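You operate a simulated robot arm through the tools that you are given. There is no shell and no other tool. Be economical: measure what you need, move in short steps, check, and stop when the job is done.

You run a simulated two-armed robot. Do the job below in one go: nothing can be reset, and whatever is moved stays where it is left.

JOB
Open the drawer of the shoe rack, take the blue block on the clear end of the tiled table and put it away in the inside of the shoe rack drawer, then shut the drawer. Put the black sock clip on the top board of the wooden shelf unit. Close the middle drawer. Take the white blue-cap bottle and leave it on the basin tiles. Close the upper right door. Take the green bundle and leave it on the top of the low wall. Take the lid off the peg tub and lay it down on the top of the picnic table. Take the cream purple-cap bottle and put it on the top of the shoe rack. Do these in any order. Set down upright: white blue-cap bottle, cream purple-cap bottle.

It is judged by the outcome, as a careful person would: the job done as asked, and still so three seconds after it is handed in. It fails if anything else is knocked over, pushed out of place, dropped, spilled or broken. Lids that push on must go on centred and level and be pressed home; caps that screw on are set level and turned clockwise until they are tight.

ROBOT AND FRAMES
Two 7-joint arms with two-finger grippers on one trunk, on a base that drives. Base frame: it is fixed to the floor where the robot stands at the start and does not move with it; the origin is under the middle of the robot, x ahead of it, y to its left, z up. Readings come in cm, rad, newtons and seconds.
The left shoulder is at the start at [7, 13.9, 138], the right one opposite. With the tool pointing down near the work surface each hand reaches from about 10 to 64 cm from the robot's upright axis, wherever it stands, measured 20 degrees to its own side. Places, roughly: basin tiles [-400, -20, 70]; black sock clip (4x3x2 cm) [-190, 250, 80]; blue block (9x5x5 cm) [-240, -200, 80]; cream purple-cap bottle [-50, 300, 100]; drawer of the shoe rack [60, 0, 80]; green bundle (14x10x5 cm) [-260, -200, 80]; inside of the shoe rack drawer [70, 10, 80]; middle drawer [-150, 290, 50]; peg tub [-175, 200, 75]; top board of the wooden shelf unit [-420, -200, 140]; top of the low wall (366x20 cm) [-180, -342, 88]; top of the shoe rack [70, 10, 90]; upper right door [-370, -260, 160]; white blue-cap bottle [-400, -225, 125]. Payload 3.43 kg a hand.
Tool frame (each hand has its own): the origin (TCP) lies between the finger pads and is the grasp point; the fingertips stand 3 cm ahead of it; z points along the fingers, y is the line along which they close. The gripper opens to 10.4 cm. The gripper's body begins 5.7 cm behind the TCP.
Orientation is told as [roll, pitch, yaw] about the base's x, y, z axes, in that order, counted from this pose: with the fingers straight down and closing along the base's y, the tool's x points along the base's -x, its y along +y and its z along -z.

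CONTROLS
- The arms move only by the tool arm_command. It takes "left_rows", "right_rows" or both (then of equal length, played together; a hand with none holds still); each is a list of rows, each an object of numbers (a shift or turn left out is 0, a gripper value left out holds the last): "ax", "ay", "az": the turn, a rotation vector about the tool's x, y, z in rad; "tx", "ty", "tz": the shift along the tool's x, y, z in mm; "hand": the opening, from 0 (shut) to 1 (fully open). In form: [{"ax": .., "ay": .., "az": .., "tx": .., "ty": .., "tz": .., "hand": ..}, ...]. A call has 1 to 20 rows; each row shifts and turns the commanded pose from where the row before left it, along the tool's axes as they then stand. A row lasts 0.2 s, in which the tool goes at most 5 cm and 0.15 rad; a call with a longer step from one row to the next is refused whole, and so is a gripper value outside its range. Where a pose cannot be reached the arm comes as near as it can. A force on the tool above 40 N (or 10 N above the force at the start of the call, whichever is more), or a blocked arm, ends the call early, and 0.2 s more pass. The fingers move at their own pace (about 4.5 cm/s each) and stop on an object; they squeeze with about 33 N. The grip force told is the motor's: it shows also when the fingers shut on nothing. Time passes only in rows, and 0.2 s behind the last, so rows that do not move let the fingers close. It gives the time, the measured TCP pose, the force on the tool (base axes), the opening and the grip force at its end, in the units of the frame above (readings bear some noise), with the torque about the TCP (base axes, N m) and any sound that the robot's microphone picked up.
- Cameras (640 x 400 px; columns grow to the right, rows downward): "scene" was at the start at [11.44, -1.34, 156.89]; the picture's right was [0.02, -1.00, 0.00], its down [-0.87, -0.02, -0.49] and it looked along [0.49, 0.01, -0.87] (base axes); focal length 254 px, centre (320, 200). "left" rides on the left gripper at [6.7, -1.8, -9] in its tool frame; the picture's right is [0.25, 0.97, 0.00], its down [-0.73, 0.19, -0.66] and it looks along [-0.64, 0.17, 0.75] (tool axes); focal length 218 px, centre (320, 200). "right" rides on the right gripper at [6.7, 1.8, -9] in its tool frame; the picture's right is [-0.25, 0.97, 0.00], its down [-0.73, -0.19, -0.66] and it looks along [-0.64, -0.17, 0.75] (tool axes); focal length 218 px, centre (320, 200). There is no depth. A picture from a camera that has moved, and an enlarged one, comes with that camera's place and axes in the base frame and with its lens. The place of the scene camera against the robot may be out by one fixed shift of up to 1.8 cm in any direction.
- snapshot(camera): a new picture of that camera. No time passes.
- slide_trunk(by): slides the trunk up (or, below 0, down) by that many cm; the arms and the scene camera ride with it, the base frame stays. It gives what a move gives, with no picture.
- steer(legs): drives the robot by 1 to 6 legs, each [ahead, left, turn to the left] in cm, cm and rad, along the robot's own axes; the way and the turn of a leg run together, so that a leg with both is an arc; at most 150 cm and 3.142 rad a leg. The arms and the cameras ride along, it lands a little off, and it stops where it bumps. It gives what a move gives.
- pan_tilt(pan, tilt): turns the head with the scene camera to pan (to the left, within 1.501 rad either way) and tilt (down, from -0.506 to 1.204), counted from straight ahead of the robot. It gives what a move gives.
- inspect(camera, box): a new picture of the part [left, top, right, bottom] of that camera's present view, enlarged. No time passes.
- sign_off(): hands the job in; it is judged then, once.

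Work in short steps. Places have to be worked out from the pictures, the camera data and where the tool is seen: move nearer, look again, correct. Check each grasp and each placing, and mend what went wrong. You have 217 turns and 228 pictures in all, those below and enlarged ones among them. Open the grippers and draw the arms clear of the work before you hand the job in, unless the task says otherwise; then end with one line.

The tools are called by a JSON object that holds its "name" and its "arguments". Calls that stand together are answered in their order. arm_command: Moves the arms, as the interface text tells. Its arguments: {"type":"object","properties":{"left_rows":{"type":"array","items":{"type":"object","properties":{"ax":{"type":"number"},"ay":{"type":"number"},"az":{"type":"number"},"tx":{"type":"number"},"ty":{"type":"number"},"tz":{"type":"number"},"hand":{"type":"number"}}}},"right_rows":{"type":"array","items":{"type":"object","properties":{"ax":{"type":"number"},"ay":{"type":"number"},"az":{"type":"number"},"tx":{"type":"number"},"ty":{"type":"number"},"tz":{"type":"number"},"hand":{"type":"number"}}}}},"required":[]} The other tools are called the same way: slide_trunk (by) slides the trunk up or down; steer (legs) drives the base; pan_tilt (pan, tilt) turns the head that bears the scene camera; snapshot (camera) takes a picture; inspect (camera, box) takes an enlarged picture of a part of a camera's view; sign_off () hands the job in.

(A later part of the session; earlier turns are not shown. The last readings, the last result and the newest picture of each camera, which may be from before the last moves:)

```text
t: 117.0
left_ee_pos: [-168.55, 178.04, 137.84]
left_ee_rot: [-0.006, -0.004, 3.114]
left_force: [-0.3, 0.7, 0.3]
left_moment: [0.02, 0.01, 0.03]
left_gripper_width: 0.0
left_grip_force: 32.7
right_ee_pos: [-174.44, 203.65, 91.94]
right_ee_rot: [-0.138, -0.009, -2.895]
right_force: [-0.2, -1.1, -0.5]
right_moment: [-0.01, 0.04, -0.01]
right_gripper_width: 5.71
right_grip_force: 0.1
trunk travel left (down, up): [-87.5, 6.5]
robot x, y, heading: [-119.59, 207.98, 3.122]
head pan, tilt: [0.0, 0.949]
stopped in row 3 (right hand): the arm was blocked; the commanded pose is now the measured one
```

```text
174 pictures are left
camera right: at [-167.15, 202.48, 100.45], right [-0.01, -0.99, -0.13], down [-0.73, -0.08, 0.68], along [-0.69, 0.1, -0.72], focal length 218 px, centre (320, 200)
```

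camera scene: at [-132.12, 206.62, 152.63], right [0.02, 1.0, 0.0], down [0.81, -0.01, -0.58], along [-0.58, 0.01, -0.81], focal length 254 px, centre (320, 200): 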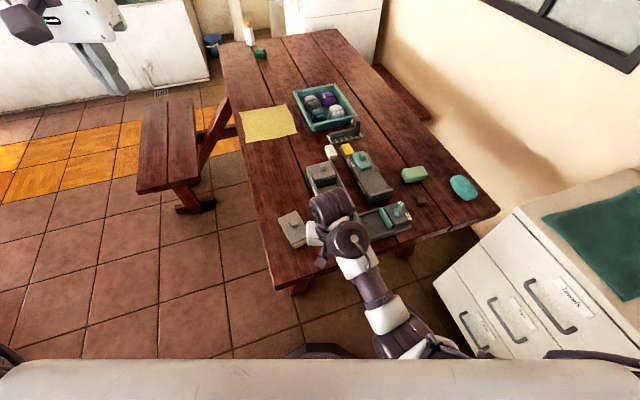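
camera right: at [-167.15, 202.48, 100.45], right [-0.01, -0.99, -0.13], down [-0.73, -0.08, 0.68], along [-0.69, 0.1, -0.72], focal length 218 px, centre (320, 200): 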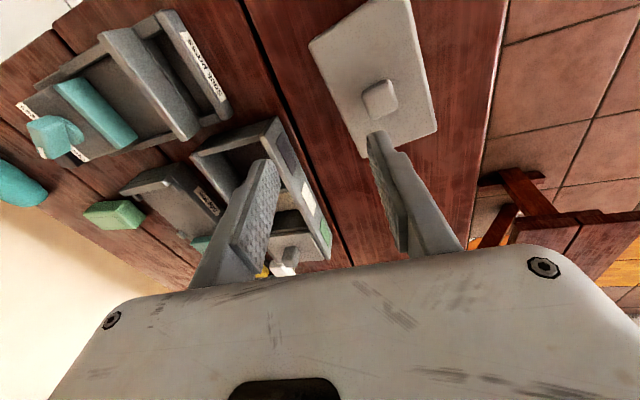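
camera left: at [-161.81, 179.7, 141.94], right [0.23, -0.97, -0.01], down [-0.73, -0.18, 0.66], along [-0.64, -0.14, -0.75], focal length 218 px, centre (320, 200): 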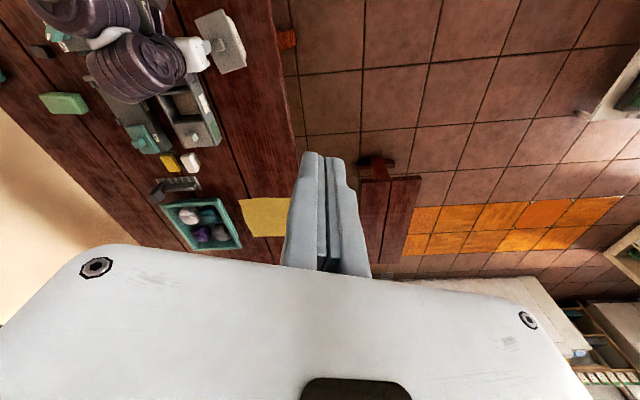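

The arm itself seems blocked (perhaps elbow against the body). I shift the base 15 cm left so the knob lies more to the right-hand side.

{"name": "steer", "arguments": {"legs": [[0, 15, 0]]}}

{"name": "arm_command", "arguments": {"right_rows": [{"ty": -30}, {"ty": -30}, {"ty": -30}, {"ax": 0.069}, {"ax": 0.069}, {"az": -0.07}]}}

{"name": "snapshot", "arguments": {"camera": "right"}}

{"name": "snapshot", "arguments": {"camera": "scene"}}

```text
t: 118.4
left_ee_pos: [-168.92, 163.39, 137.97]
left_ee_rot: [-0.005, -0.002, 3.115]
left_force: [0.0, 0.5, 0.4]
left_moment: [-0.03, 0.0, 0.0]
left_gripper_width: 0.0
left_grip_force: 32.5
right_ee_pos: [-174.7, 188.95, 91.79]
right_ee_rot: [-0.134, -0.003, -2.896]
right_force: [0.0, 1.1, 0.2]
right_moment: [-0.04, 0.0, 0.01]
right_gripper_width: 5.7
right_grip_force: 0.1
trunk travel left (down, up): [-87.5, 6.5]
robot x, y, heading: [-119.57, 192.35, 3.122]
head pan, tilt: [0.0, 0.949]
```

```text
t: 119.8
left_ee_pos: [-168.96, 163.23, 137.91]
left_ee_rot: [-0.006, -0.003, 3.111]
left_force: [0.1, -0.7, 0.7]
left_moment: [-0.03, -0.05, 0.02]
left_gripper_width: 0.0
left_grip_force: 33.1
right_ee_pos: [-176.66, 197.39, 93.03]
right_ee_rot: [-0.276, 0.012, -2.83]
right_force: [-0.4, -0.2, 0.4]
right_moment: [0.01, 0.0, 0.04]
right_gripper_width: 5.71
right_grip_force: 0.0
trunk travel left (down, up): [-87.5, 6.5]
robot x, y, heading: [-120.07, 193.17, 3.122]
head pan, tilt: [0.0, 0.949]
```

```text
173 pictures are left
camera right: at [-169.26, 195.51, 101.27], right [0.05, -0.96, -0.27], down [-0.71, -0.22, 0.67], along [-0.71, 0.16, -0.69], focal length 218 px, centre (320, 200)
```

right: 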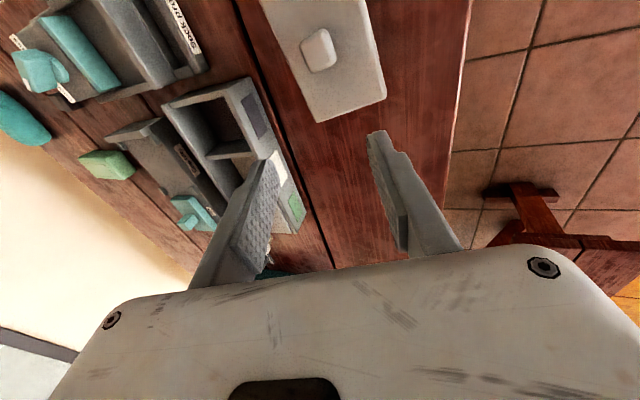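

```text
172 pictures are left
camera scene: at [-132.43, 191.61, 157.63], right [0.02, 1.0, 0.0], down [0.81, -0.02, -0.58], along [-0.58, 0.01, -0.81], focal length 254 px, centre (320, 200)
```

scene: 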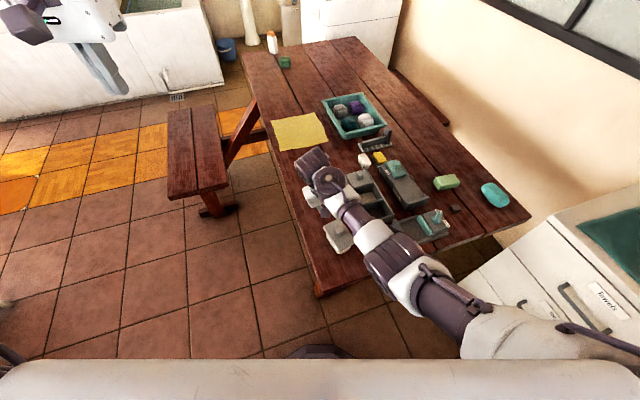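

The roll correction sign was reversed; level the hand and centre on the knob at [-172.8, 200.4].

{"name": "arm_command", "arguments": {"right_rows": [{"ax": -0.138}, {"ax": -0.138}, {"tx": 23, "ty": -8}, {"tx": 23, "ty": -8}, {}]}}

{"name": "snapshot", "arguments": {"camera": "right"}}

```text
t: 121.0
left_ee_pos: [-168.96, 163.1, 137.82]
left_ee_rot: [-0.006, -0.002, 3.114]
left_force: [-0.3, -0.2, -0.7]
left_moment: [-0.02, -0.03, 0.0]
left_gripper_width: 0.0
left_grip_force: 33.0
right_ee_pos: [-172.89, 200.41, 93.14]
right_ee_rot: [0.0, 0.017, -2.827]
right_force: [0.3, 0.5, 1.1]
right_moment: [0.0, -0.04, 0.01]
right_gripper_width: 5.72
right_grip_force: 0.1
trunk travel left (down, up): [-87.5, 6.5]
robot x, y, heading: [-119.65, 192.79, 3.121]
head pan, tilt: [0.0, 0.949]
```

```text
171 pictures are left
camera right: at [-166.09, 200.8, 102.11], right [0.06, -1.0, 0.0], down [-0.76, -0.04, 0.65], along [-0.64, -0.03, -0.76], focal length 218 px, centre (320, 200)
```

right: 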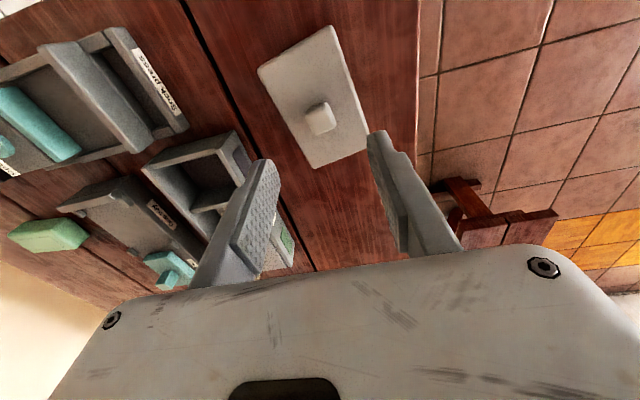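

Knob is dead centre, ~9.6 cm below the TCP. Descend 8 cm and close.

{"name": "arm_command", "arguments": {"right_rows": [{"tz": 30}, {"tz": 30}, {"tz": 20}, {}, {"hand": 0}, {}, {}, {}, {}]}}

{"name": "snapshot", "arguments": {"camera": "right"}}

```text
t: 123.0
left_ee_pos: [-168.94, 163.09, 137.82]
left_ee_rot: [-0.007, -0.001, 3.111]
left_force: [0.3, -0.4, 0.4]
left_moment: [0.0, -0.02, 0.01]
left_gripper_width: 0.0
left_grip_force: 32.9
right_ee_pos: [-172.76, 200.32, 85.0]
right_ee_rot: [0.002, 0.013, -2.832]
right_force: [1.1, 0.2, 0.5]
right_moment: [-0.02, 0.03, -0.01]
right_gripper_width: 2.09
right_grip_force: 33.0
trunk travel left (down, up): [-87.5, 6.5]
robot x, y, heading: [-120.09, 192.83, 3.118]
head pan, tilt: [0.0, 0.949]
heard: snap
```

```text
170 pictures are left
camera right: at [-166.0, 200.74, 94.03], right [0.06, -1.0, 0.0], down [-0.76, -0.04, 0.65], along [-0.65, -0.03, -0.76], focal length 218 px, centre (320, 200)
```

right: 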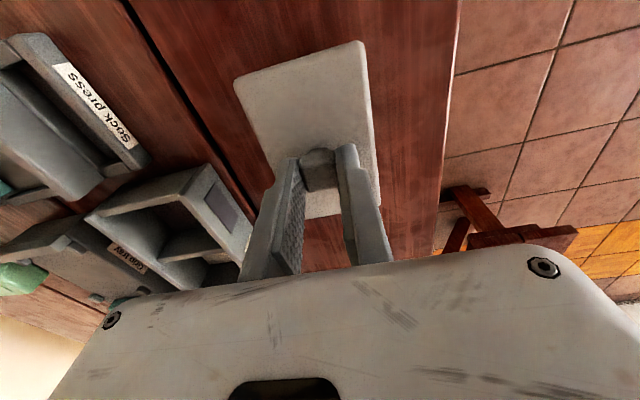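

Knob gripped (2.1 cm). Lift gently and see whether the lid separates.

{"name": "arm_command", "arguments": {"right_rows": [{"tz": -5}, {"tz": -5}, {"tz": -5}, {"tz": -10}, {"tz": -10}]}}

{"name": "snapshot", "arguments": {"camera": "right"}}

{"name": "snapshot", "arguments": {"camera": "left"}}

```text
t: 124.2
left_ee_pos: [-169.05, 163.2, 137.87]
left_ee_rot: [-0.007, -0.005, 3.111]
left_force: [-0.1, 0.0, 0.1]
left_moment: [-0.03, 0.0, 0.03]
left_gripper_width: 0.0
left_grip_force: 33.0
right_ee_pos: [-172.87, 200.36, 88.63]
right_ee_rot: [0.003, 0.015, -2.831]
right_force: [0.5, -0.1, -0.3]
right_moment: [-0.03, -0.04, 0.01]
right_gripper_width: 0.01
right_grip_force: 32.9
trunk travel left (down, up): [-87.5, 6.5]
robot x, y, heading: [-119.76, 192.63, 3.125]
head pan, tilt: [0.0, 0.949]
```

```text
169 pictures are left
camera right: at [-166.07, 200.62, 97.6], right [0.06, -1.0, 0.0], down [-0.76, -0.04, 0.65], along [-0.65, -0.03, -0.76], focal length 218 px, centre (320, 200)
```

right: 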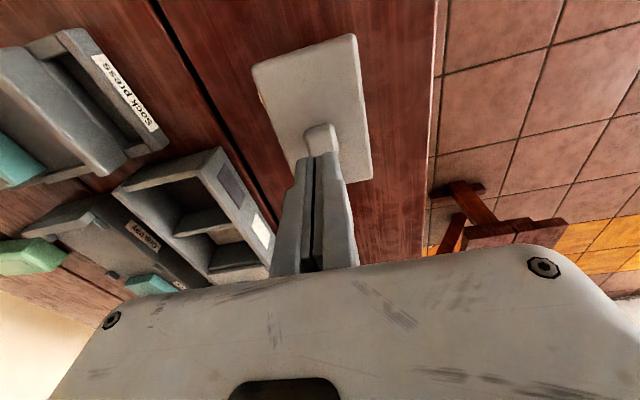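

```text
168 pictures are left
camera left: at [-162.16, 164.72, 146.95], right [0.22, -0.97, -0.01], down [-0.73, -0.17, 0.66], along [-0.64, -0.14, -0.75], focal length 218 px, centre (320, 200)
```

left: 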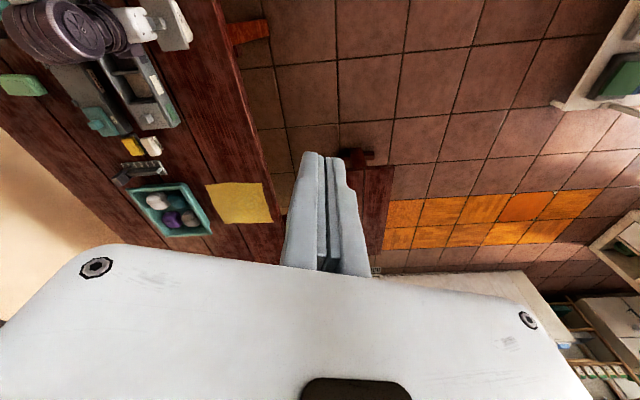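

It slipped off: grip was too shallow. Reopen, go deeper (TCP z≈83) and grip again.

{"name": "arm_command", "arguments": {"right_rows": [{"hand": 0.45}, {}, {}, {}, {"tz": 20}, {"tz": 20}, {"tz": 8}, {"tz": 5}, {"tz": 4}, {}]}}

{"name": "snapshot", "arguments": {"camera": "right"}}

```text
t: 125.9
left_ee_pos: [-168.63, 163.15, 137.95]
left_ee_rot: [-0.007, -0.009, 3.112]
left_force: [-0.8, -0.7, -0.6]
left_moment: [-0.02, -0.04, 0.0]
left_gripper_width: 0.02
left_grip_force: 32.8
right_ee_pos: [-173.15, 200.18, 84.39]
right_ee_rot: [-0.003, -0.005, -2.827]
right_force: [16.9, 2.0, 39.4]
right_moment: [-0.03, -0.63, 0.04]
right_gripper_width: 4.64
right_grip_force: 0.1
trunk travel left (down, up): [-87.5, 6.5]
robot x, y, heading: [-119.6, 192.86, 3.121]
head pan, tilt: [0.0, 0.949]
stopped in row 8 (right hand): the force on the tool passed its limit at 49 N (the readings are from after the stop); the commanded pose is now the measured one
```

```text
167 pictures are left
camera right: at [-166.2, 200.55, 93.44], right [0.06, -1.0, 0.0], down [-0.75, -0.04, 0.66], along [-0.66, -0.04, -0.75], focal length 218 px, centre (320, 200)
```

right: 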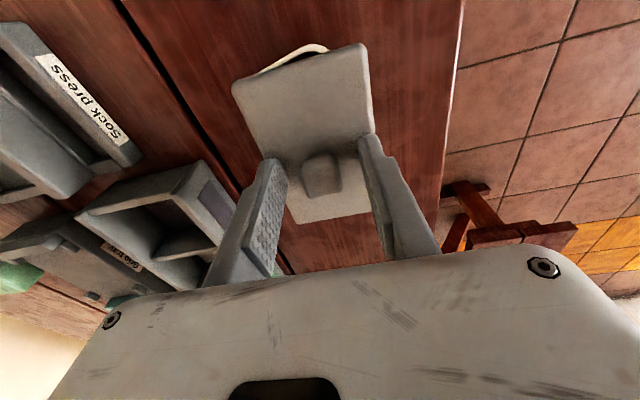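

Tips touch the lid top, fingers straddle the knob. Back off 3 mm, close, and lift slowly.

{"name": "arm_command", "arguments": {"right_rows": [{"tz": -3}, {"hand": 0}, {}, {}, {}, {}, {}]}}

{"name": "snapshot", "arguments": {"camera": "right"}}

{"name": "arm_command", "arguments": {"right_rows": [{"tz": -3}, {"tz": -3}, {"tz": -3}, {"tz": -3}, {"tz": -4}, {"tz": -4}, {}]}}

{"name": "snapshot", "arguments": {"camera": "right"}}

```text
t: 127.5
left_ee_pos: [-168.94, 163.04, 137.85]
left_ee_rot: [-0.007, -0.004, 3.112]
left_force: [-0.3, -0.8, 0.1]
left_moment: [-0.01, 0.0, 0.0]
left_gripper_width: 0.02
left_grip_force: 32.9
right_ee_pos: [-173.23, 200.24, 84.43]
right_ee_rot: [-0.001, 0.0, -2.832]
right_force: [0.8, 0.5, -0.2]
right_moment: [-0.01, -0.01, -0.04]
right_gripper_width: 2.07
right_grip_force: 32.3
trunk travel left (down, up): [-87.5, 6.5]
robot x, y, heading: [-119.86, 193.11, 3.119]
head pan, tilt: [0.0, 0.949]
```

```text
166 pictures are left
camera right: at [-166.4, 200.62, 93.26], right [0.06, -1.0, 0.0], down [-0.75, -0.04, 0.66], along [-0.66, -0.04, -0.75], focal length 218 px, centre (320, 200)
```

right: 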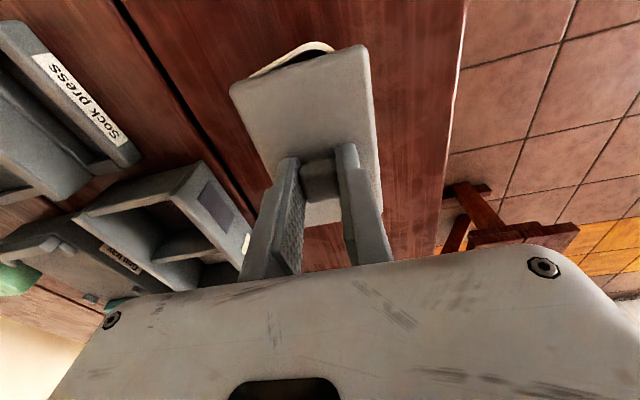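

```text
t: 129.1
left_ee_pos: [-169.04, 163.16, 137.79]
left_ee_rot: [-0.008, -0.004, 3.112]
left_force: [-0.6, 0.6, -0.3]
left_moment: [-0.02, -0.01, 0.03]
left_gripper_width: 0.01
left_grip_force: 33.3
right_ee_pos: [-173.28, 200.27, 86.54]
right_ee_rot: [-0.001, -0.001, -2.83]
right_force: [0.0, 0.7, -1.0]
right_moment: [-0.02, 0.01, -0.02]
right_gripper_width: 2.08
right_grip_force: 32.9
trunk travel left (down, up): [-87.5, 6.5]
robot x, y, heading: [-119.67, 192.82, 3.124]
head pan, tilt: [0.0, 0.949]
```

```text
165 pictures are left
camera right: at [-166.38, 200.61, 95.34], right [0.06, -1.0, 0.0], down [-0.75, -0.04, 0.66], along [-0.66, -0.04, -0.75], focal length 218 px, centre (320, 200)
```

right: 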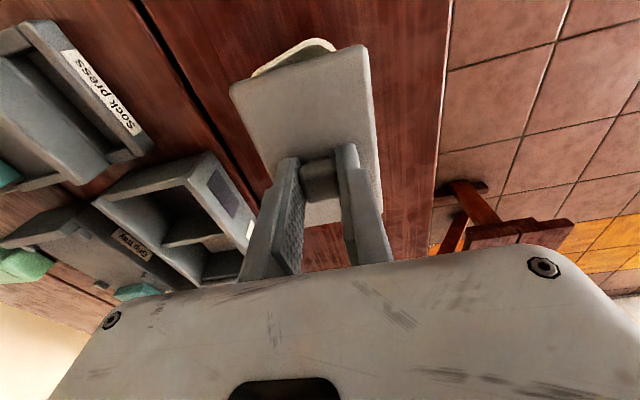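

The lid follows the hand. Lift further and check that the tub stays.

{"name": "arm_command", "arguments": {"right_rows": [{"tz": -10}, {"tz": -15}, {"tz": -20}, {"tz": -20}, {}]}}

{"name": "snapshot", "arguments": {"camera": "right"}}

{"name": "snapshot", "arguments": {"camera": "scene"}}

```text
t: 130.3
left_ee_pos: [-169.0, 163.08, 137.88]
left_ee_rot: [-0.008, -0.002, 3.113]
left_force: [0.2, 0.5, -0.1]
left_moment: [-0.06, -0.05, -0.02]
left_gripper_width: 0.0
left_grip_force: 32.8
right_ee_pos: [-173.21, 200.39, 92.91]
right_ee_rot: [-0.001, 0.001, -2.831]
right_force: [0.3, 0.7, -1.0]
right_moment: [0.0, -0.01, 0.01]
right_gripper_width: 2.08
right_grip_force: 32.8
trunk travel left (down, up): [-87.5, 6.5]
robot x, y, heading: [-119.74, 192.87, 3.118]
head pan, tilt: [0.0, 0.949]
```

```text
164 pictures are left
camera right: at [-166.32, 200.71, 101.87], right [0.06, -1.0, 0.0], down [-0.75, -0.04, 0.66], along [-0.66, -0.04, -0.75], focal length 218 px, centre (320, 200)
```

right: 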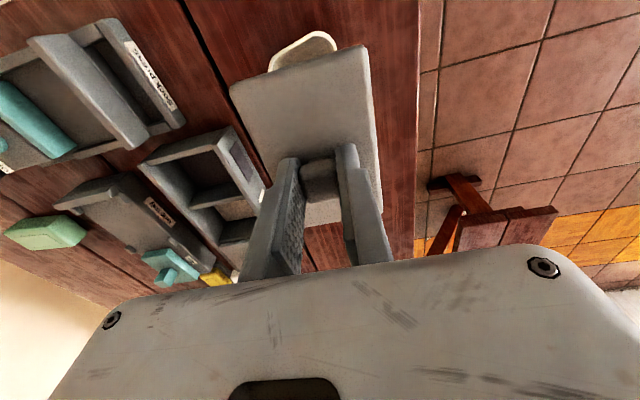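

```text
163 pictures are left
camera scene: at [-132.43, 191.61, 157.63], right [0.02, 1.0, 0.0], down [0.81, -0.02, -0.58], along [-0.58, 0.01, -0.81], focal length 254 px, centre (320, 200)
```

scene: 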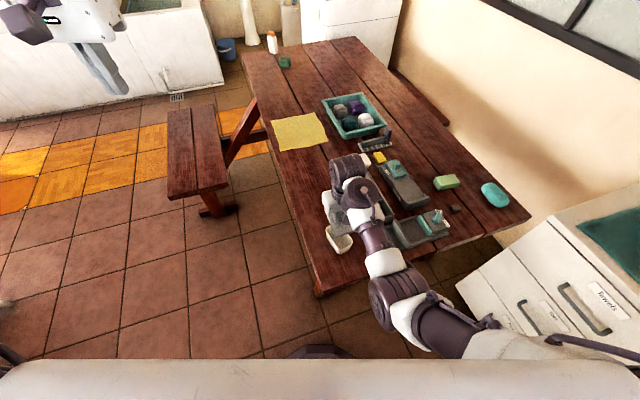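

Lid is off and the tub stays put. I drive 10 cm ahead and 13 cm left to lay the lid on the clear strip at about [-188, 187].

{"name": "steer", "arguments": {"legs": [[10, 13, 0]]}}

{"name": "snapshot", "arguments": {"camera": "scene"}}

```text
t: 131.8
left_ee_pos: [-178.92, 150.71, 138.1]
left_ee_rot: [-0.006, -0.006, 3.112]
left_force: [-0.2, 0.3, 0.1]
left_moment: [-0.01, 0.03, 0.0]
left_gripper_width: 0.0
left_grip_force: 33.4
right_ee_pos: [-183.2, 187.74, 93.05]
right_ee_rot: [-0.001, -0.002, -2.831]
right_force: [1.0, 0.3, -0.6]
right_moment: [0.0, 0.01, -0.01]
right_gripper_width: 2.11
right_grip_force: 33.0
trunk travel left (down, up): [-87.5, 6.5]
robot x, y, heading: [-130.2, 180.01, 3.118]
head pan, tilt: [0.0, 0.949]
```

```text
162 pictures are left
camera scene: at [-142.25, 179.13, 157.66], right [0.02, 1.0, 0.0], down [0.81, -0.02, -0.58], along [-0.58, 0.01, -0.81], focal length 254 px, centre (320, 200)
```

scene: 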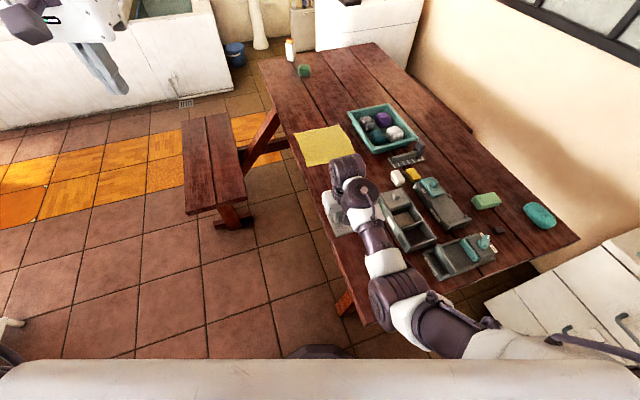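

Refined: clear strip centre at about [-188.5, 194]. Shift there, then lower in steps till contact.

{"name": "arm_command", "arguments": {"right_rows": [{"tx": -16, "ty": -38}, {"tx": -15, "ty": -38}, {"tz": 20}, {"tz": 20}, {"tz": 20}, {"tz": 20}, {"tz": 20}]}}

{"name": "snapshot", "arguments": {"camera": "right"}}

{"name": "snapshot", "arguments": {"camera": "left"}}

```text
t: 133.4
left_ee_pos: [-179.13, 150.38, 137.87]
left_ee_rot: [-0.007, -0.003, 3.114]
left_force: [0.7, -0.4, -0.3]
left_moment: [0.0, -0.01, -0.02]
left_gripper_width: 0.01
left_grip_force: 33.0
right_ee_pos: [-188.65, 193.92, 83.0]
right_ee_rot: [-0.003, 0.001, -2.835]
right_force: [0.8, 0.3, -0.9]
right_moment: [0.0, 0.0, 0.02]
right_gripper_width: 2.09
right_grip_force: 33.0
trunk travel left (down, up): [-87.5, 6.5]
robot x, y, heading: [-130.14, 179.38, 3.119]
head pan, tilt: [0.0, 0.949]
```

```text
161 pictures are left
camera right: at [-181.73, 194.26, 91.91], right [0.05, -1.0, 0.0], down [-0.75, -0.04, 0.66], along [-0.66, -0.03, -0.75], focal length 218 px, centre (320, 200)
```

right: 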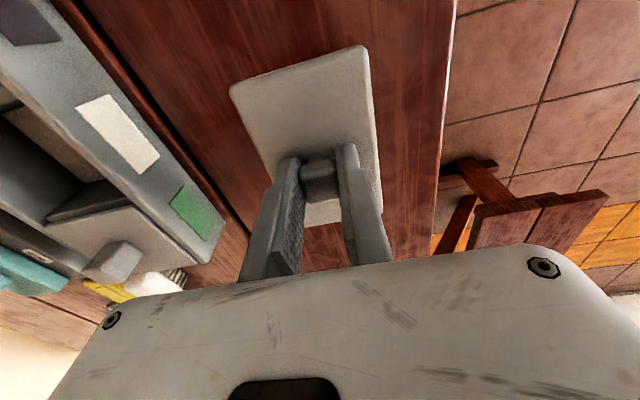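

```text
160 pictures are left
camera left: at [-172.33, 151.95, 146.95], right [0.22, -0.97, -0.01], down [-0.73, -0.17, 0.66], along [-0.64, -0.14, -0.75], focal length 218 px, centre (320, 200)
```

left: 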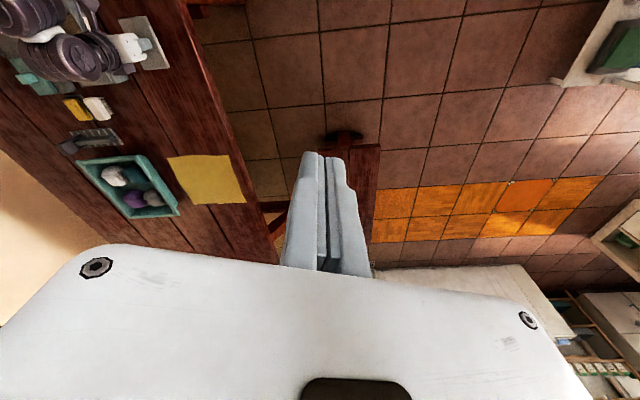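

Clear placement on the strip. Continue lowering in small steps until it touches.

{"name": "arm_command", "arguments": {"right_rows": [{"tz": 10}, {"tz": 8}, {"tz": 5}, {"tz": 5}, {"tz": 4}, {"tz": 4}, {"tz": 4}, {"tz": 4}, {"tz": 4}]}}

{"name": "snapshot", "arguments": {"camera": "right"}}

```text
t: 135.4
left_ee_pos: [-179.0, 150.52, 137.91]
left_ee_rot: [-0.007, -0.003, 3.113]
left_force: [0.5, -0.3, -0.1]
left_moment: [0.0, 0.04, 0.0]
left_gripper_width: 0.0
left_grip_force: 33.0
right_ee_pos: [-188.51, 193.83, 78.65]
right_ee_rot: [-0.002, -0.003, -2.831]
right_force: [0.8, 0.7, 10.2]
right_moment: [0.16, -0.51, 0.0]
right_gripper_width: 2.06
right_grip_force: 33.5
right hand out of reach, approached as far as the arm can: row 9
trunk travel left (down, up): [-87.5, 6.5]
robot x, y, heading: [-129.88, 179.56, 3.122]
head pan, tilt: [0.0, 0.949]
```

```text
159 pictures are left
camera right: at [-181.66, 194.21, 87.59], right [0.05, -1.0, 0.0], down [-0.75, -0.04, 0.66], along [-0.66, -0.04, -0.75], focal length 218 px, centre (320, 200)
```

right: 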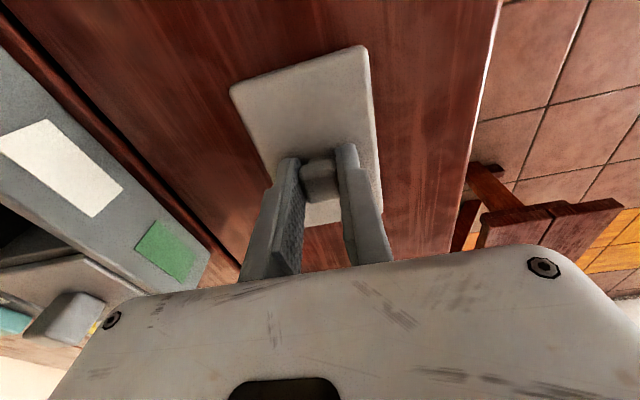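

Contact (10 N). Release and lift.

{"name": "arm_command", "arguments": {"right_rows": [{"hand": 0.4}, {}, {}, {}, {"tz": -20}, {"tz": -30}, {"tz": -30}, {"tz": -30}]}}

{"name": "snapshot", "arguments": {"camera": "right"}}

{"name": "snapshot", "arguments": {"camera": "scene"}}

```text
t: 137.2
left_ee_pos: [-179.1, 150.41, 137.92]
left_ee_rot: [-0.007, -0.004, 3.112]
left_force: [1.1, 0.0, -0.1]
left_moment: [0.04, -0.01, 0.0]
left_gripper_width: 0.02
left_grip_force: 33.4
right_ee_pos: [-188.42, 193.95, 89.49]
right_ee_rot: [-0.003, 0.001, -2.83]
right_force: [-1.2, -0.2, -0.6]
right_moment: [0.01, 0.0, -0.04]
right_gripper_width: 4.16
right_grip_force: 0.0
trunk travel left (down, up): [-87.5, 6.5]
robot x, y, heading: [-129.65, 179.98, 3.123]
head pan, tilt: [0.0, 0.949]
```

```text
158 pictures are left
camera right: at [-181.56, 194.37, 98.49], right [0.05, -1.0, 0.0], down [-0.75, -0.04, 0.66], along [-0.65, -0.03, -0.76], focal length 218 px, centre (320, 200)
```

right: 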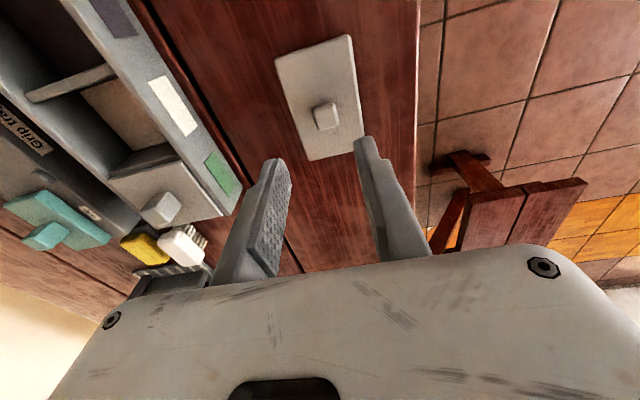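

```text
157 pictures are left
camera scene: at [-142.57, 178.74, 157.62], right [0.02, 1.0, 0.0], down [0.81, -0.02, -0.58], along [-0.58, 0.01, -0.81], focal length 254 px, centre (320, 200)
```

scene: 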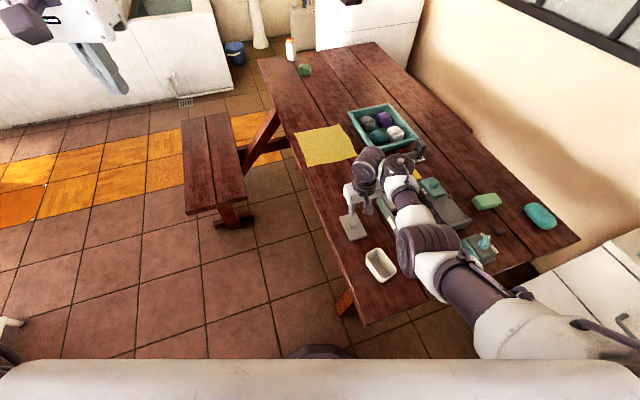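

Lid lies flat on the table and the tub is upright. Raise the trunk and shift right/ahead toward the clip.

{"name": "slide_trunk", "arguments": {"by": 6}}

{"name": "steer", "arguments": {"legs": [[0, -45, 0], [5, 0, 0]]}}

{"name": "snapshot", "arguments": {"camera": "right"}}

{"name": "snapshot", "arguments": {"camera": "scene"}}

```text
t: 138.2
left_ee_pos: [-179.17, 150.28, 143.93]
left_ee_rot: [-0.009, -0.003, 3.111]
left_force: [0.4, 0.2, 0.5]
left_moment: [-0.01, -0.01, 0.01]
left_gripper_width: 0.03
left_grip_force: 33.0
right_ee_pos: [-188.38, 194.15, 95.53]
right_ee_rot: [0.001, 0.002, -2.829]
right_force: [-0.1, 0.4, -0.3]
right_moment: [-0.01, -0.03, -0.02]
right_gripper_width: 4.19
right_grip_force: 0.1
trunk travel left (down, up): [-93.5, 0.5]
robot x, y, heading: [-130.27, 180.17, 3.12]
head pan, tilt: [0.0, 0.949]
```

```text
t: 141.4
left_ee_pos: [-181.77, 194.89, 144.45]
left_ee_rot: [-0.009, -0.015, 3.121]
left_force: [1.3, 0.4, 0.1]
left_moment: [0.01, 0.09, -0.01]
left_gripper_width: 0.0
left_grip_force: 32.9
right_ee_pos: [-192.08, 238.48, 96.2]
right_ee_rot: [-0.002, -0.007, -2.821]
right_force: [0.8, -0.2, 0.8]
right_moment: [0.02, 0.08, 0.0]
right_gripper_width: 4.19
right_grip_force: 0.0
trunk travel left (down, up): [-93.5, 0.5]
robot x, y, heading: [-134.66, 224.96, 3.13]
head pan, tilt: [0.0, 0.949]
```

```text
156 pictures are left
camera right: at [-185.08, 238.91, 105.0], right [0.06, -1.0, 0.0], down [-0.75, -0.05, 0.66], along [-0.66, -0.04, -0.75], focal length 218 px, centre (320, 200)
```

right: 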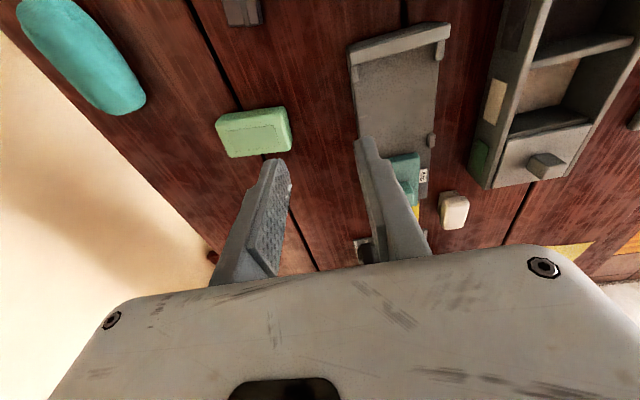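

```text
155 pictures are left
camera scene: at [-145.34, 223.68, 163.76], right [0.01, 1.0, 0.0], down [0.81, -0.01, -0.59], along [-0.59, 0.01, -0.81], focal length 254 px, centre (320, 200)
```

scene: 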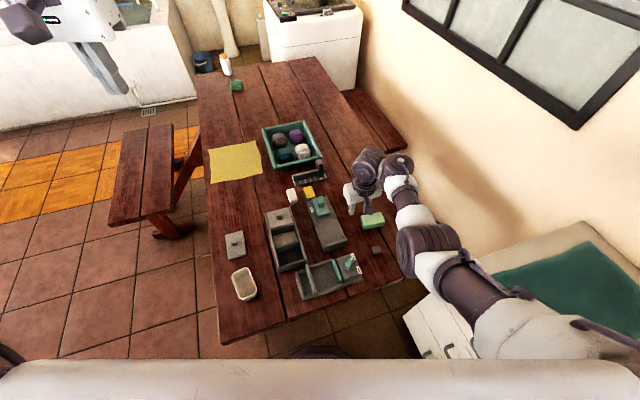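

Clip at about [-186, 246.3, 75]. Move the right hand above it and look.

{"name": "arm_command", "arguments": {"right_rows": [{"tx": 28, "ty": -18}, {"tx": 28, "ty": -18}, {"tx": 27, "ty": -19}, {"tz": 30, "hand": 0.6}, {"tz": 20}]}}

{"name": "inspect", "arguments": {"camera": "right", "box": [200, 20, 440, 200]}}

```text
t: 142.6
left_ee_pos: [-182.86, 195.03, 144.03]
left_ee_rot: [-0.006, -0.005, 3.123]
left_force: [-0.1, -0.2, 0.8]
left_moment: [0.03, 0.05, 0.01]
left_gripper_width: 0.01
left_grip_force: 33.2
right_ee_pos: [-186.5, 246.29, 90.7]
right_ee_rot: [0.001, 0.0, -2.823]
right_force: [0.8, -0.1, -0.2]
right_moment: [0.02, 0.01, 0.02]
right_gripper_width: 6.25
right_grip_force: 0.0
trunk travel left (down, up): [-93.5, 0.5]
robot x, y, heading: [-134.3, 224.88, 3.127]
head pan, tilt: [0.0, 0.949]
```

```text
2.22 times, centred on (320, 110) of right
camera zoom: at [-179.66, 246.79, 99.6], right [0.06, -1.0, 0.0], down [-0.75, -0.05, 0.66], along [-0.66, -0.04, -0.75], focal length 485 px, centre (320, 400)
```

zoom: 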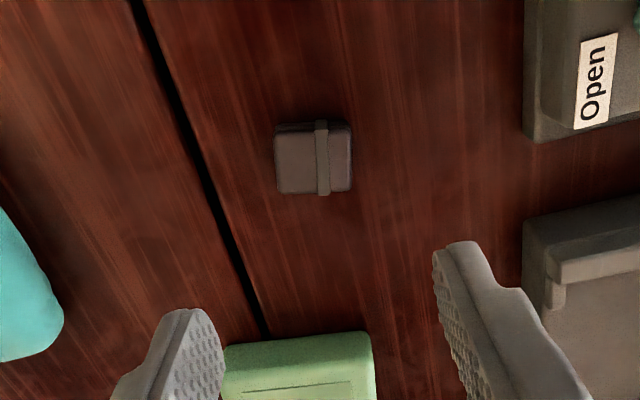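

Align the closing axis with the clip (turn 0.25), centre, and descend.

{"name": "arm_command", "arguments": {"right_rows": [{"az": 0.125}, {"az": 0.125}, {"tx": 3, "ty": -5}, {"tz": 35}, {"tz": 35}, {"tz": 30}, {"tz": 15}, {"tz": 8}, {"tz": 5}]}}

{"name": "snapshot", "arguments": {"camera": "right"}}

```text
t: 144.6
left_ee_pos: [-182.61, 194.96, 144.04]
left_ee_rot: [-0.009, -0.007, 3.121]
left_force: [-0.1, 0.1, 0.0]
left_moment: [-0.01, 0.02, -0.03]
left_gripper_width: 0.0
left_grip_force: 33.1
right_ee_pos: [-186.23, 246.91, 78.2]
right_ee_rot: [-0.001, -0.006, -3.073]
right_force: [1.1, -1.4, 15.4]
right_moment: [-0.53, -0.21, -0.2]
right_gripper_width: 6.07
right_grip_force: 0.1
trunk travel left (down, up): [-93.5, 0.5]
robot x, y, heading: [-134.18, 225.05, 3.131]
head pan, tilt: [0.0, 0.949]
```

```text
153 pictures are left
camera right: at [-179.57, 245.54, 87.04], right [-0.18, -0.98, 0.0], down [-0.74, 0.14, 0.66], along [-0.65, 0.12, -0.75], focal length 218 px, centre (320, 200)
```

right: 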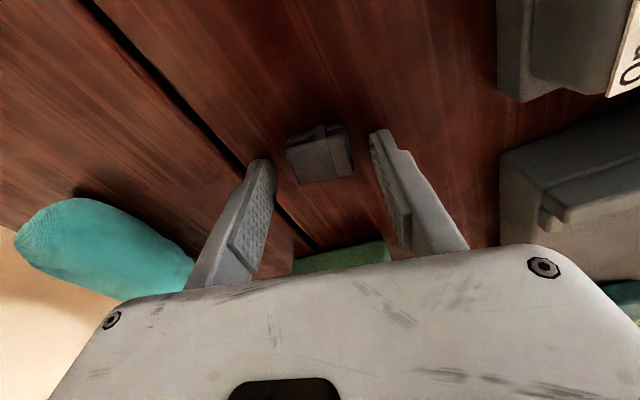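

Tips on the table; clip is ~0.7 cm toward me. Nudge and close.

{"name": "arm_command", "arguments": {"right_rows": [{"tz": -4}, {"tx": 7}, {"hand": 0}, {}, {}, {}, {}, {}]}}

{"name": "arm_command", "arguments": {"right_rows": [{"tz": -20}, {"tz": -30}, {"tz": -40}, {"tz": -40}, {"tz": -30}]}}

{"name": "snapshot", "arguments": {"camera": "right"}}

```text
t: 146.4
left_ee_pos: [-182.98, 195.09, 144.01]
left_ee_rot: [-0.007, -0.003, 3.122]
left_force: [-0.6, -0.4, -0.2]
left_moment: [-0.01, -0.01, 0.01]
left_gripper_width: 0.0
left_grip_force: 32.8
right_ee_pos: [-185.79, 246.9, 78.24]
right_ee_rot: [-0.002, -0.001, -3.073]
right_force: [0.9, 0.0, 0.5]
right_moment: [-0.03, -0.01, -0.01]
right_gripper_width: 3.28
right_grip_force: 32.2
trunk travel left (down, up): [-93.5, 0.5]
robot x, y, heading: [-134.44, 225.24, 3.13]
head pan, tilt: [0.0, 0.949]
```

```text
t: 147.6
left_ee_pos: [-183.0, 195.01, 143.92]
left_ee_rot: [-0.008, -0.006, 3.12]
left_force: [-0.2, -0.6, 0.1]
left_moment: [0.0, 0.02, 0.01]
left_gripper_width: 0.0
left_grip_force: 33.0
right_ee_pos: [-185.49, 246.82, 94.33]
right_ee_rot: [-0.001, 0.001, -3.072]
right_force: [-0.4, 0.0, 0.1]
right_moment: [0.01, -0.03, 0.02]
right_gripper_width: 3.28
right_grip_force: 33.4
trunk travel left (down, up): [-93.5, 0.5]
robot x, y, heading: [-134.26, 224.96, 3.127]
head pan, tilt: [0.0, 0.949]
```

```text
152 pictures are left
camera right: at [-178.8, 245.56, 103.26], right [-0.18, -0.98, 0.0], down [-0.74, 0.14, 0.66], along [-0.64, 0.12, -0.75], focal length 218 px, centre (320, 200)
```

right: 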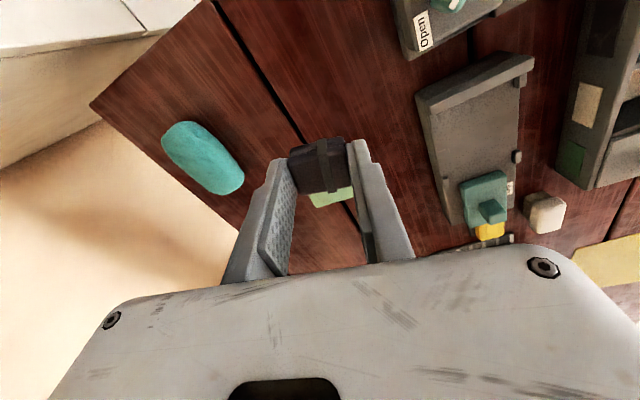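

Clip is held in the right hand. Back away from the table and turn to face the counter with the cream bottle.

{"name": "steer", "arguments": {"legs": [[-30, 20, 0], [0, 0, -2.4]]}}

{"name": "pan_tilt", "arguments": {"pan": 0.2, "tilt": 0.6}}

{"name": "snapshot", "arguments": {"camera": "scene"}}

```text
t: 155.7
left_ee_pos: [-86.13, 258.91, 143.99]
left_ee_rot: [-0.007, -0.005, 0.672]
left_force: [0.0, 0.1, -0.1]
left_moment: [0.02, -0.02, -0.02]
left_gripper_width: 0.0
left_grip_force: 32.5
right_ee_pos: [-51.19, 220.7, 94.29]
right_ee_rot: [-0.002, 0.0, 0.761]
right_force: [0.7, -0.1, -0.3]
right_moment: [-0.01, 0.01, 0.02]
right_gripper_width: 3.28
right_grip_force: 32.9
trunk travel left (down, up): [-93.5, 0.5]
robot x, y, heading: [-104.65, 204.5, 0.684]
head pan, tilt: [0.0, 0.949]
```

```text
t: 156.6
left_ee_pos: [-86.15, 258.89, 143.95]
left_ee_rot: [-0.007, -0.004, 0.671]
left_force: [-0.2, -0.1, -0.5]
left_moment: [-0.02, -0.01, -0.01]
left_gripper_width: 0.0
left_grip_force: 32.9
right_ee_pos: [-51.19, 220.7, 94.2]
right_ee_rot: [0.0, -0.001, 0.761]
right_force: [0.1, 0.1, -0.2]
right_moment: [0.04, -0.01, 0.0]
right_gripper_width: 3.27
right_grip_force: 33.2
trunk travel left (down, up): [-93.5, 0.5]
robot x, y, heading: [-104.37, 204.64, 0.681]
head pan, tilt: [0.201, 0.6]
```

```text
151 pictures are left
camera scene: at [-95.19, 213.11, 166.46], right [0.77, -0.64, 0.0], down [-0.36, -0.44, -0.82], along [0.52, 0.64, -0.57], focal length 254 px, centre (320, 200)
```

scene: 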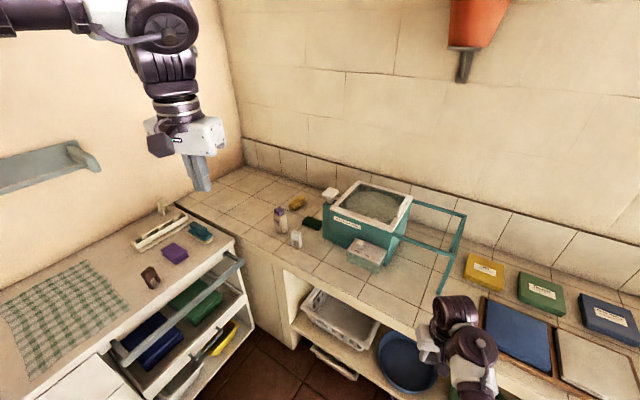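

{"name": "inspect", "arguments": {"camera": "scene", "box": [230, 170, 390, 270]}}

```text
4.00 times, centred on (310, 220) of scene
camera zoom: at [-95.19, 213.11, 166.46], right [0.77, -0.64, 0.0], down [-0.36, -0.44, -0.82], along [0.52, 0.64, -0.57], focal length 1017 px, centre (360, 120)
```

zoom: 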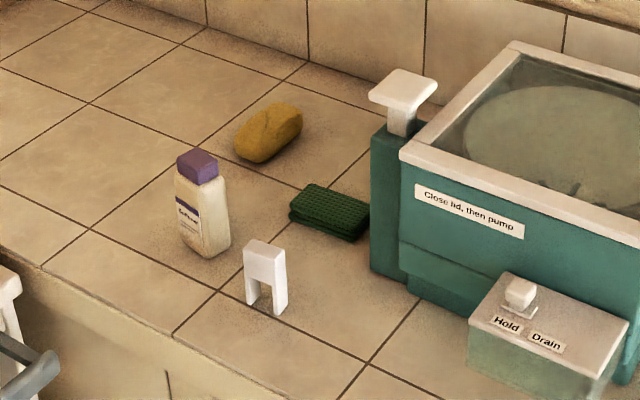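

Bottle is at about [-53, 293], 13 cm behind the counter's edge, top at z≈100. First retract the right hand (holding the clip) close to the body.

{"name": "arm_command", "arguments": {"right_rows": [{"tx": 25}, {"tx": 25}, {"tx": 25}, {"tx": 25}, {"tx": 25}, {"tx": 25}, {"tx": 25}, {"tx": 25}, {"tx": 25}], "left_rows": [{"tx": -20}, {"tx": -20}, {"tz": 30}, {"tz": 30}, {"tz": 30}, {}, {}, {}, {"hand": 0.8}]}}

{"name": "steer", "arguments": {"legs": [[0, 0, -0.334]]}}

{"name": "snapshot", "arguments": {"camera": "scene"}}

```text
t: 158.6
left_ee_pos: [-84.94, 260.35, 133.39]
left_ee_rot: [-0.009, -0.006, 0.672]
left_force: [-0.4, 0.6, 1.0]
left_moment: [0.0, 0.01, -0.02]
left_gripper_width: 3.42
left_grip_force: 0.1
left hand out of reach, approached as far as the arm can: row 1, 2
right_ee_pos: [-67.4, 205.01, 94.27]
right_ee_rot: [-0.002, -0.002, 0.763]
right_force: [-1.1, 0.7, -0.2]
right_moment: [0.05, -0.02, 0.03]
right_gripper_width: 3.26
right_grip_force: 33.5
trunk travel left (down, up): [-93.5, 0.5]
robot x, y, heading: [-104.55, 204.33, 0.681]
head pan, tilt: [0.201, 0.6]
```

```text
t: 160.0
left_ee_pos: [-67.49, 251.02, 133.19]
left_ee_rot: [-0.009, -0.005, 0.335]
left_force: [-0.5, -0.4, -0.3]
left_moment: [-0.02, -0.01, 0.03]
left_gripper_width: 8.31
left_grip_force: 0.0
right_ee_pos: [-69.21, 192.83, 94.22]
right_ee_rot: [-0.002, -0.002, 0.427]
right_force: [-0.6, -0.2, 0.0]
right_moment: [-0.02, -0.01, 0.01]
right_gripper_width: 3.26
right_grip_force: 33.0
trunk travel left (down, up): [-93.5, 0.5]
robot x, y, heading: [-104.18, 204.84, 0.337]
head pan, tilt: [0.201, 0.6]
```

```text
149 pictures are left
camera scene: at [-92.51, 209.52, 166.47], right [0.52, -0.86, 0.0], down [-0.48, -0.29, -0.82], along [0.71, 0.43, -0.57], focal length 254 px, centre (320, 200)
```

scene: 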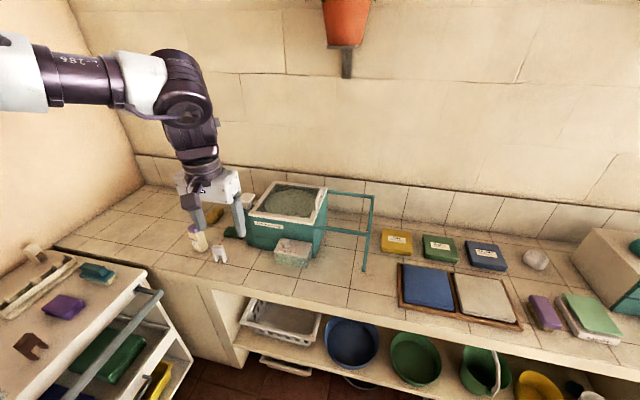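

Drive left 45 and ahead 18 toward the bottle, then look again.

{"name": "steer", "arguments": {"legs": [[0, 45, 0], [16, 0, 0]]}}

{"name": "pan_tilt", "arguments": {"pan": 0.25, "tilt": 0.8}}

{"name": "snapshot", "arguments": {"camera": "scene"}}

{"name": "snapshot", "arguments": {"camera": "left"}}

```text
t: 163.7
left_ee_pos: [-68.95, 298.87, 133.37]
left_ee_rot: [-0.006, -0.008, 0.347]
left_force: [0.4, -0.1, 0.2]
left_moment: [0.0, 0.01, -0.01]
left_gripper_width: 8.33
left_grip_force: 0.1
right_ee_pos: [-69.74, 240.78, 94.3]
right_ee_rot: [-0.003, -0.001, 0.437]
right_force: [-0.6, 0.1, 0.3]
right_moment: [-0.02, -0.01, 0.01]
right_gripper_width: 3.27
right_grip_force: 32.8
trunk travel left (down, up): [-93.5, 0.5]
robot x, y, heading: [-104.75, 252.23, 0.354]
head pan, tilt: [0.201, 0.6]
```

```text
t: 164.4
left_ee_pos: [-68.45, 298.86, 133.25]
left_ee_rot: [-0.006, -0.005, 0.346]
left_force: [-1.0, 0.2, 0.0]
left_moment: [0.0, 0.01, -0.02]
left_gripper_width: 8.31
left_grip_force: 0.0
right_ee_pos: [-69.62, 240.69, 94.13]
right_ee_rot: [0.001, 0.0, 0.437]
right_force: [-0.5, -1.1, 0.1]
right_moment: [0.0, 0.0, -0.01]
right_gripper_width: 3.27
right_grip_force: 33.5
trunk travel left (down, up): [-93.5, 0.5]
robot x, y, heading: [-104.94, 252.46, 0.349]
head pan, tilt: [0.25, 0.799]
```

```text
148 pictures are left
camera scene: at [-93.89, 257.14, 164.79], right [0.57, -0.82, 0.0], down [-0.59, -0.41, -0.7], along [0.57, 0.4, -0.72], focal length 254 px, centre (320, 200)
```

scene: 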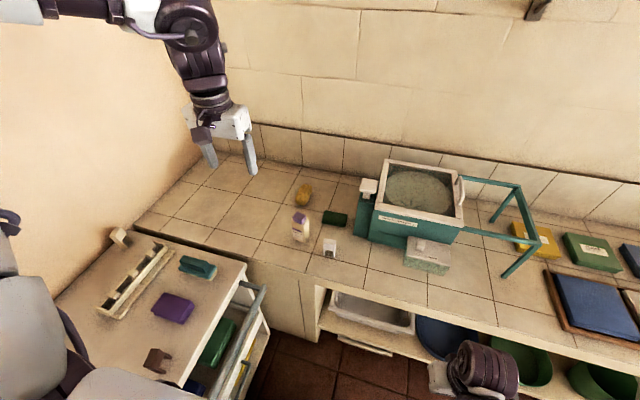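

```text
147 pictures are left
camera left: at [-74.27, 295.16, 142.41], right [-0.57, 0.82, -0.01], down [0.62, 0.43, 0.66], along [0.55, 0.37, -0.75], focal length 218 px, centre (320, 200)
```

left: 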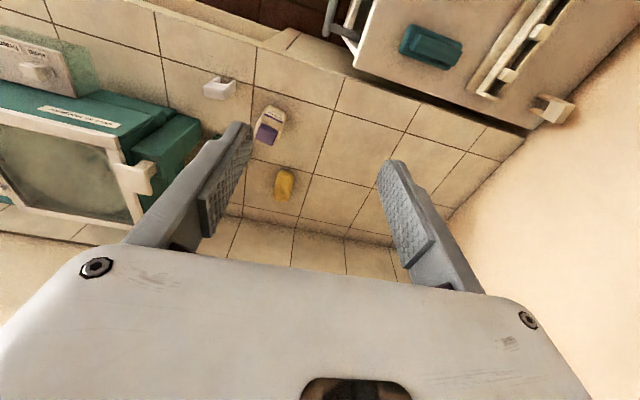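

Bottle cap triangulates to [-51.8, 296.5, 98.5], counter z≈84. Drive 11 cm closer, then bring the left hand over it.

{"name": "steer", "arguments": {"legs": [[11, 0, 0]]}}

{"name": "arm_command", "arguments": {"left_rows": [{"tz": 30}, {"tz": 30}, {"tz": 30}, {"tz": 30}, {"ty": -25}, {"ty": -25}, {"ty": -25}, {"tx": -20}, {"tx": -20}]}}

{"name": "snapshot", "arguments": {"camera": "left"}}

{"name": "snapshot", "arguments": {"camera": "scene"}}

```text
t: 165.6
left_ee_pos: [-58.68, 302.69, 133.56]
left_ee_rot: [-0.007, -0.008, 0.346]
left_force: [0.0, -0.3, -0.2]
left_moment: [0.06, -0.07, 0.02]
left_gripper_width: 8.31
left_grip_force: 0.1
right_ee_pos: [-59.7, 244.52, 94.21]
right_ee_rot: [-0.003, -0.001, 0.437]
right_force: [0.5, -0.4, -0.8]
right_moment: [-0.01, -0.06, 0.01]
right_gripper_width: 3.26
right_grip_force: 33.0
trunk travel left (down, up): [-93.5, 0.5]
robot x, y, heading: [-94.78, 256.13, 0.353]
head pan, tilt: [0.25, 0.799]
```

```text
t: 167.6
left_ee_pos: [-52.67, 297.33, 121.41]
left_ee_rot: [-0.011, -0.005, 0.348]
left_force: [-0.1, -0.7, -0.5]
left_moment: [0.03, 0.03, 0.02]
left_gripper_width: 8.33
left_grip_force: 0.1
left hand out of reach, approached as far as the arm can: row 9
right_ee_pos: [-59.16, 244.66, 94.16]
right_ee_rot: [-0.001, 0.001, 0.439]
right_force: [-0.3, -0.3, -1.0]
right_moment: [0.02, -0.01, -0.01]
right_gripper_width: 3.27
right_grip_force: 32.5
trunk travel left (down, up): [-93.5, 0.5]
robot x, y, heading: [-94.75, 256.04, 0.362]
head pan, tilt: [0.25, 0.799]
```

```text
146 pictures are left
camera left: at [-58.48, 293.53, 130.59], right [-0.57, 0.82, -0.01], down [0.62, 0.43, 0.66], along [0.55, 0.37, -0.75], focal length 218 px, centre (320, 200)
```

left: 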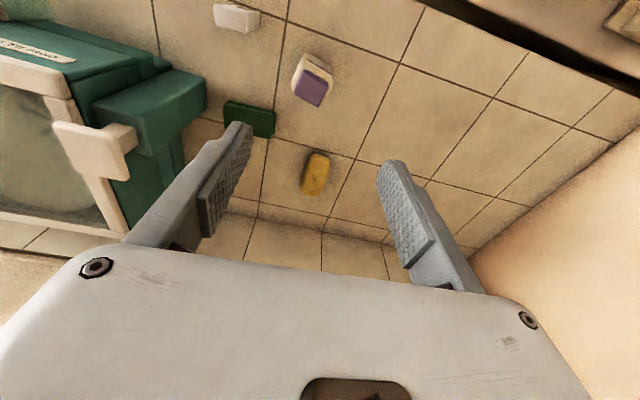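

```text
145 pictures are left
camera scene: at [-83.53, 261.0, 164.78], right [0.57, -0.82, 0.0], down [-0.59, -0.41, -0.7], along [0.57, 0.4, -0.72], focal length 254 px, centre (320, 200)
```

scene: 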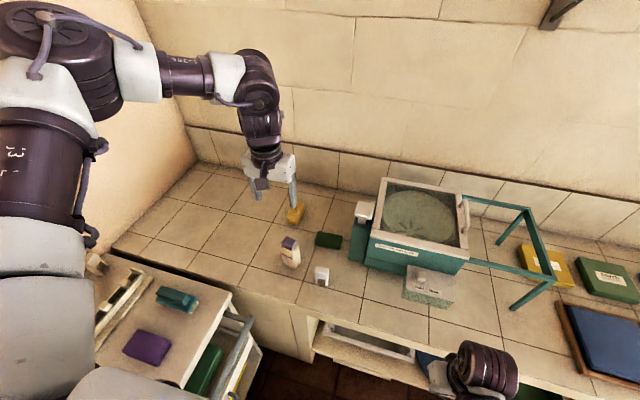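

{"name": "inspect", "arguments": {"camera": "left", "box": [250, 30, 390, 130]}}

```text
4.00 times, centred on (320, 80) of left
camera zoom: at [-58.48, 293.53, 130.59], right [-0.57, 0.82, -0.01], down [0.62, 0.43, 0.66], along [0.55, 0.37, -0.75], focal length 873 px, centre (320, 680)
```

zoom: 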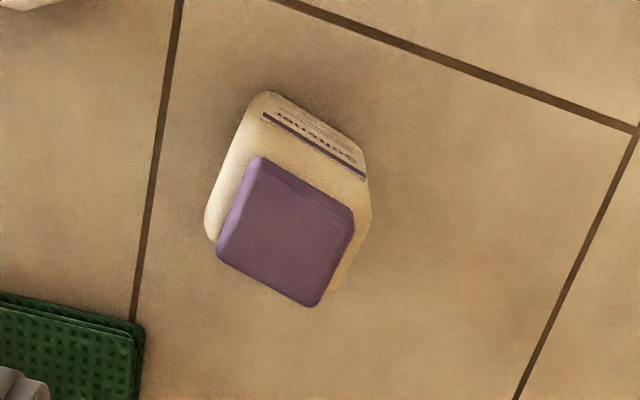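

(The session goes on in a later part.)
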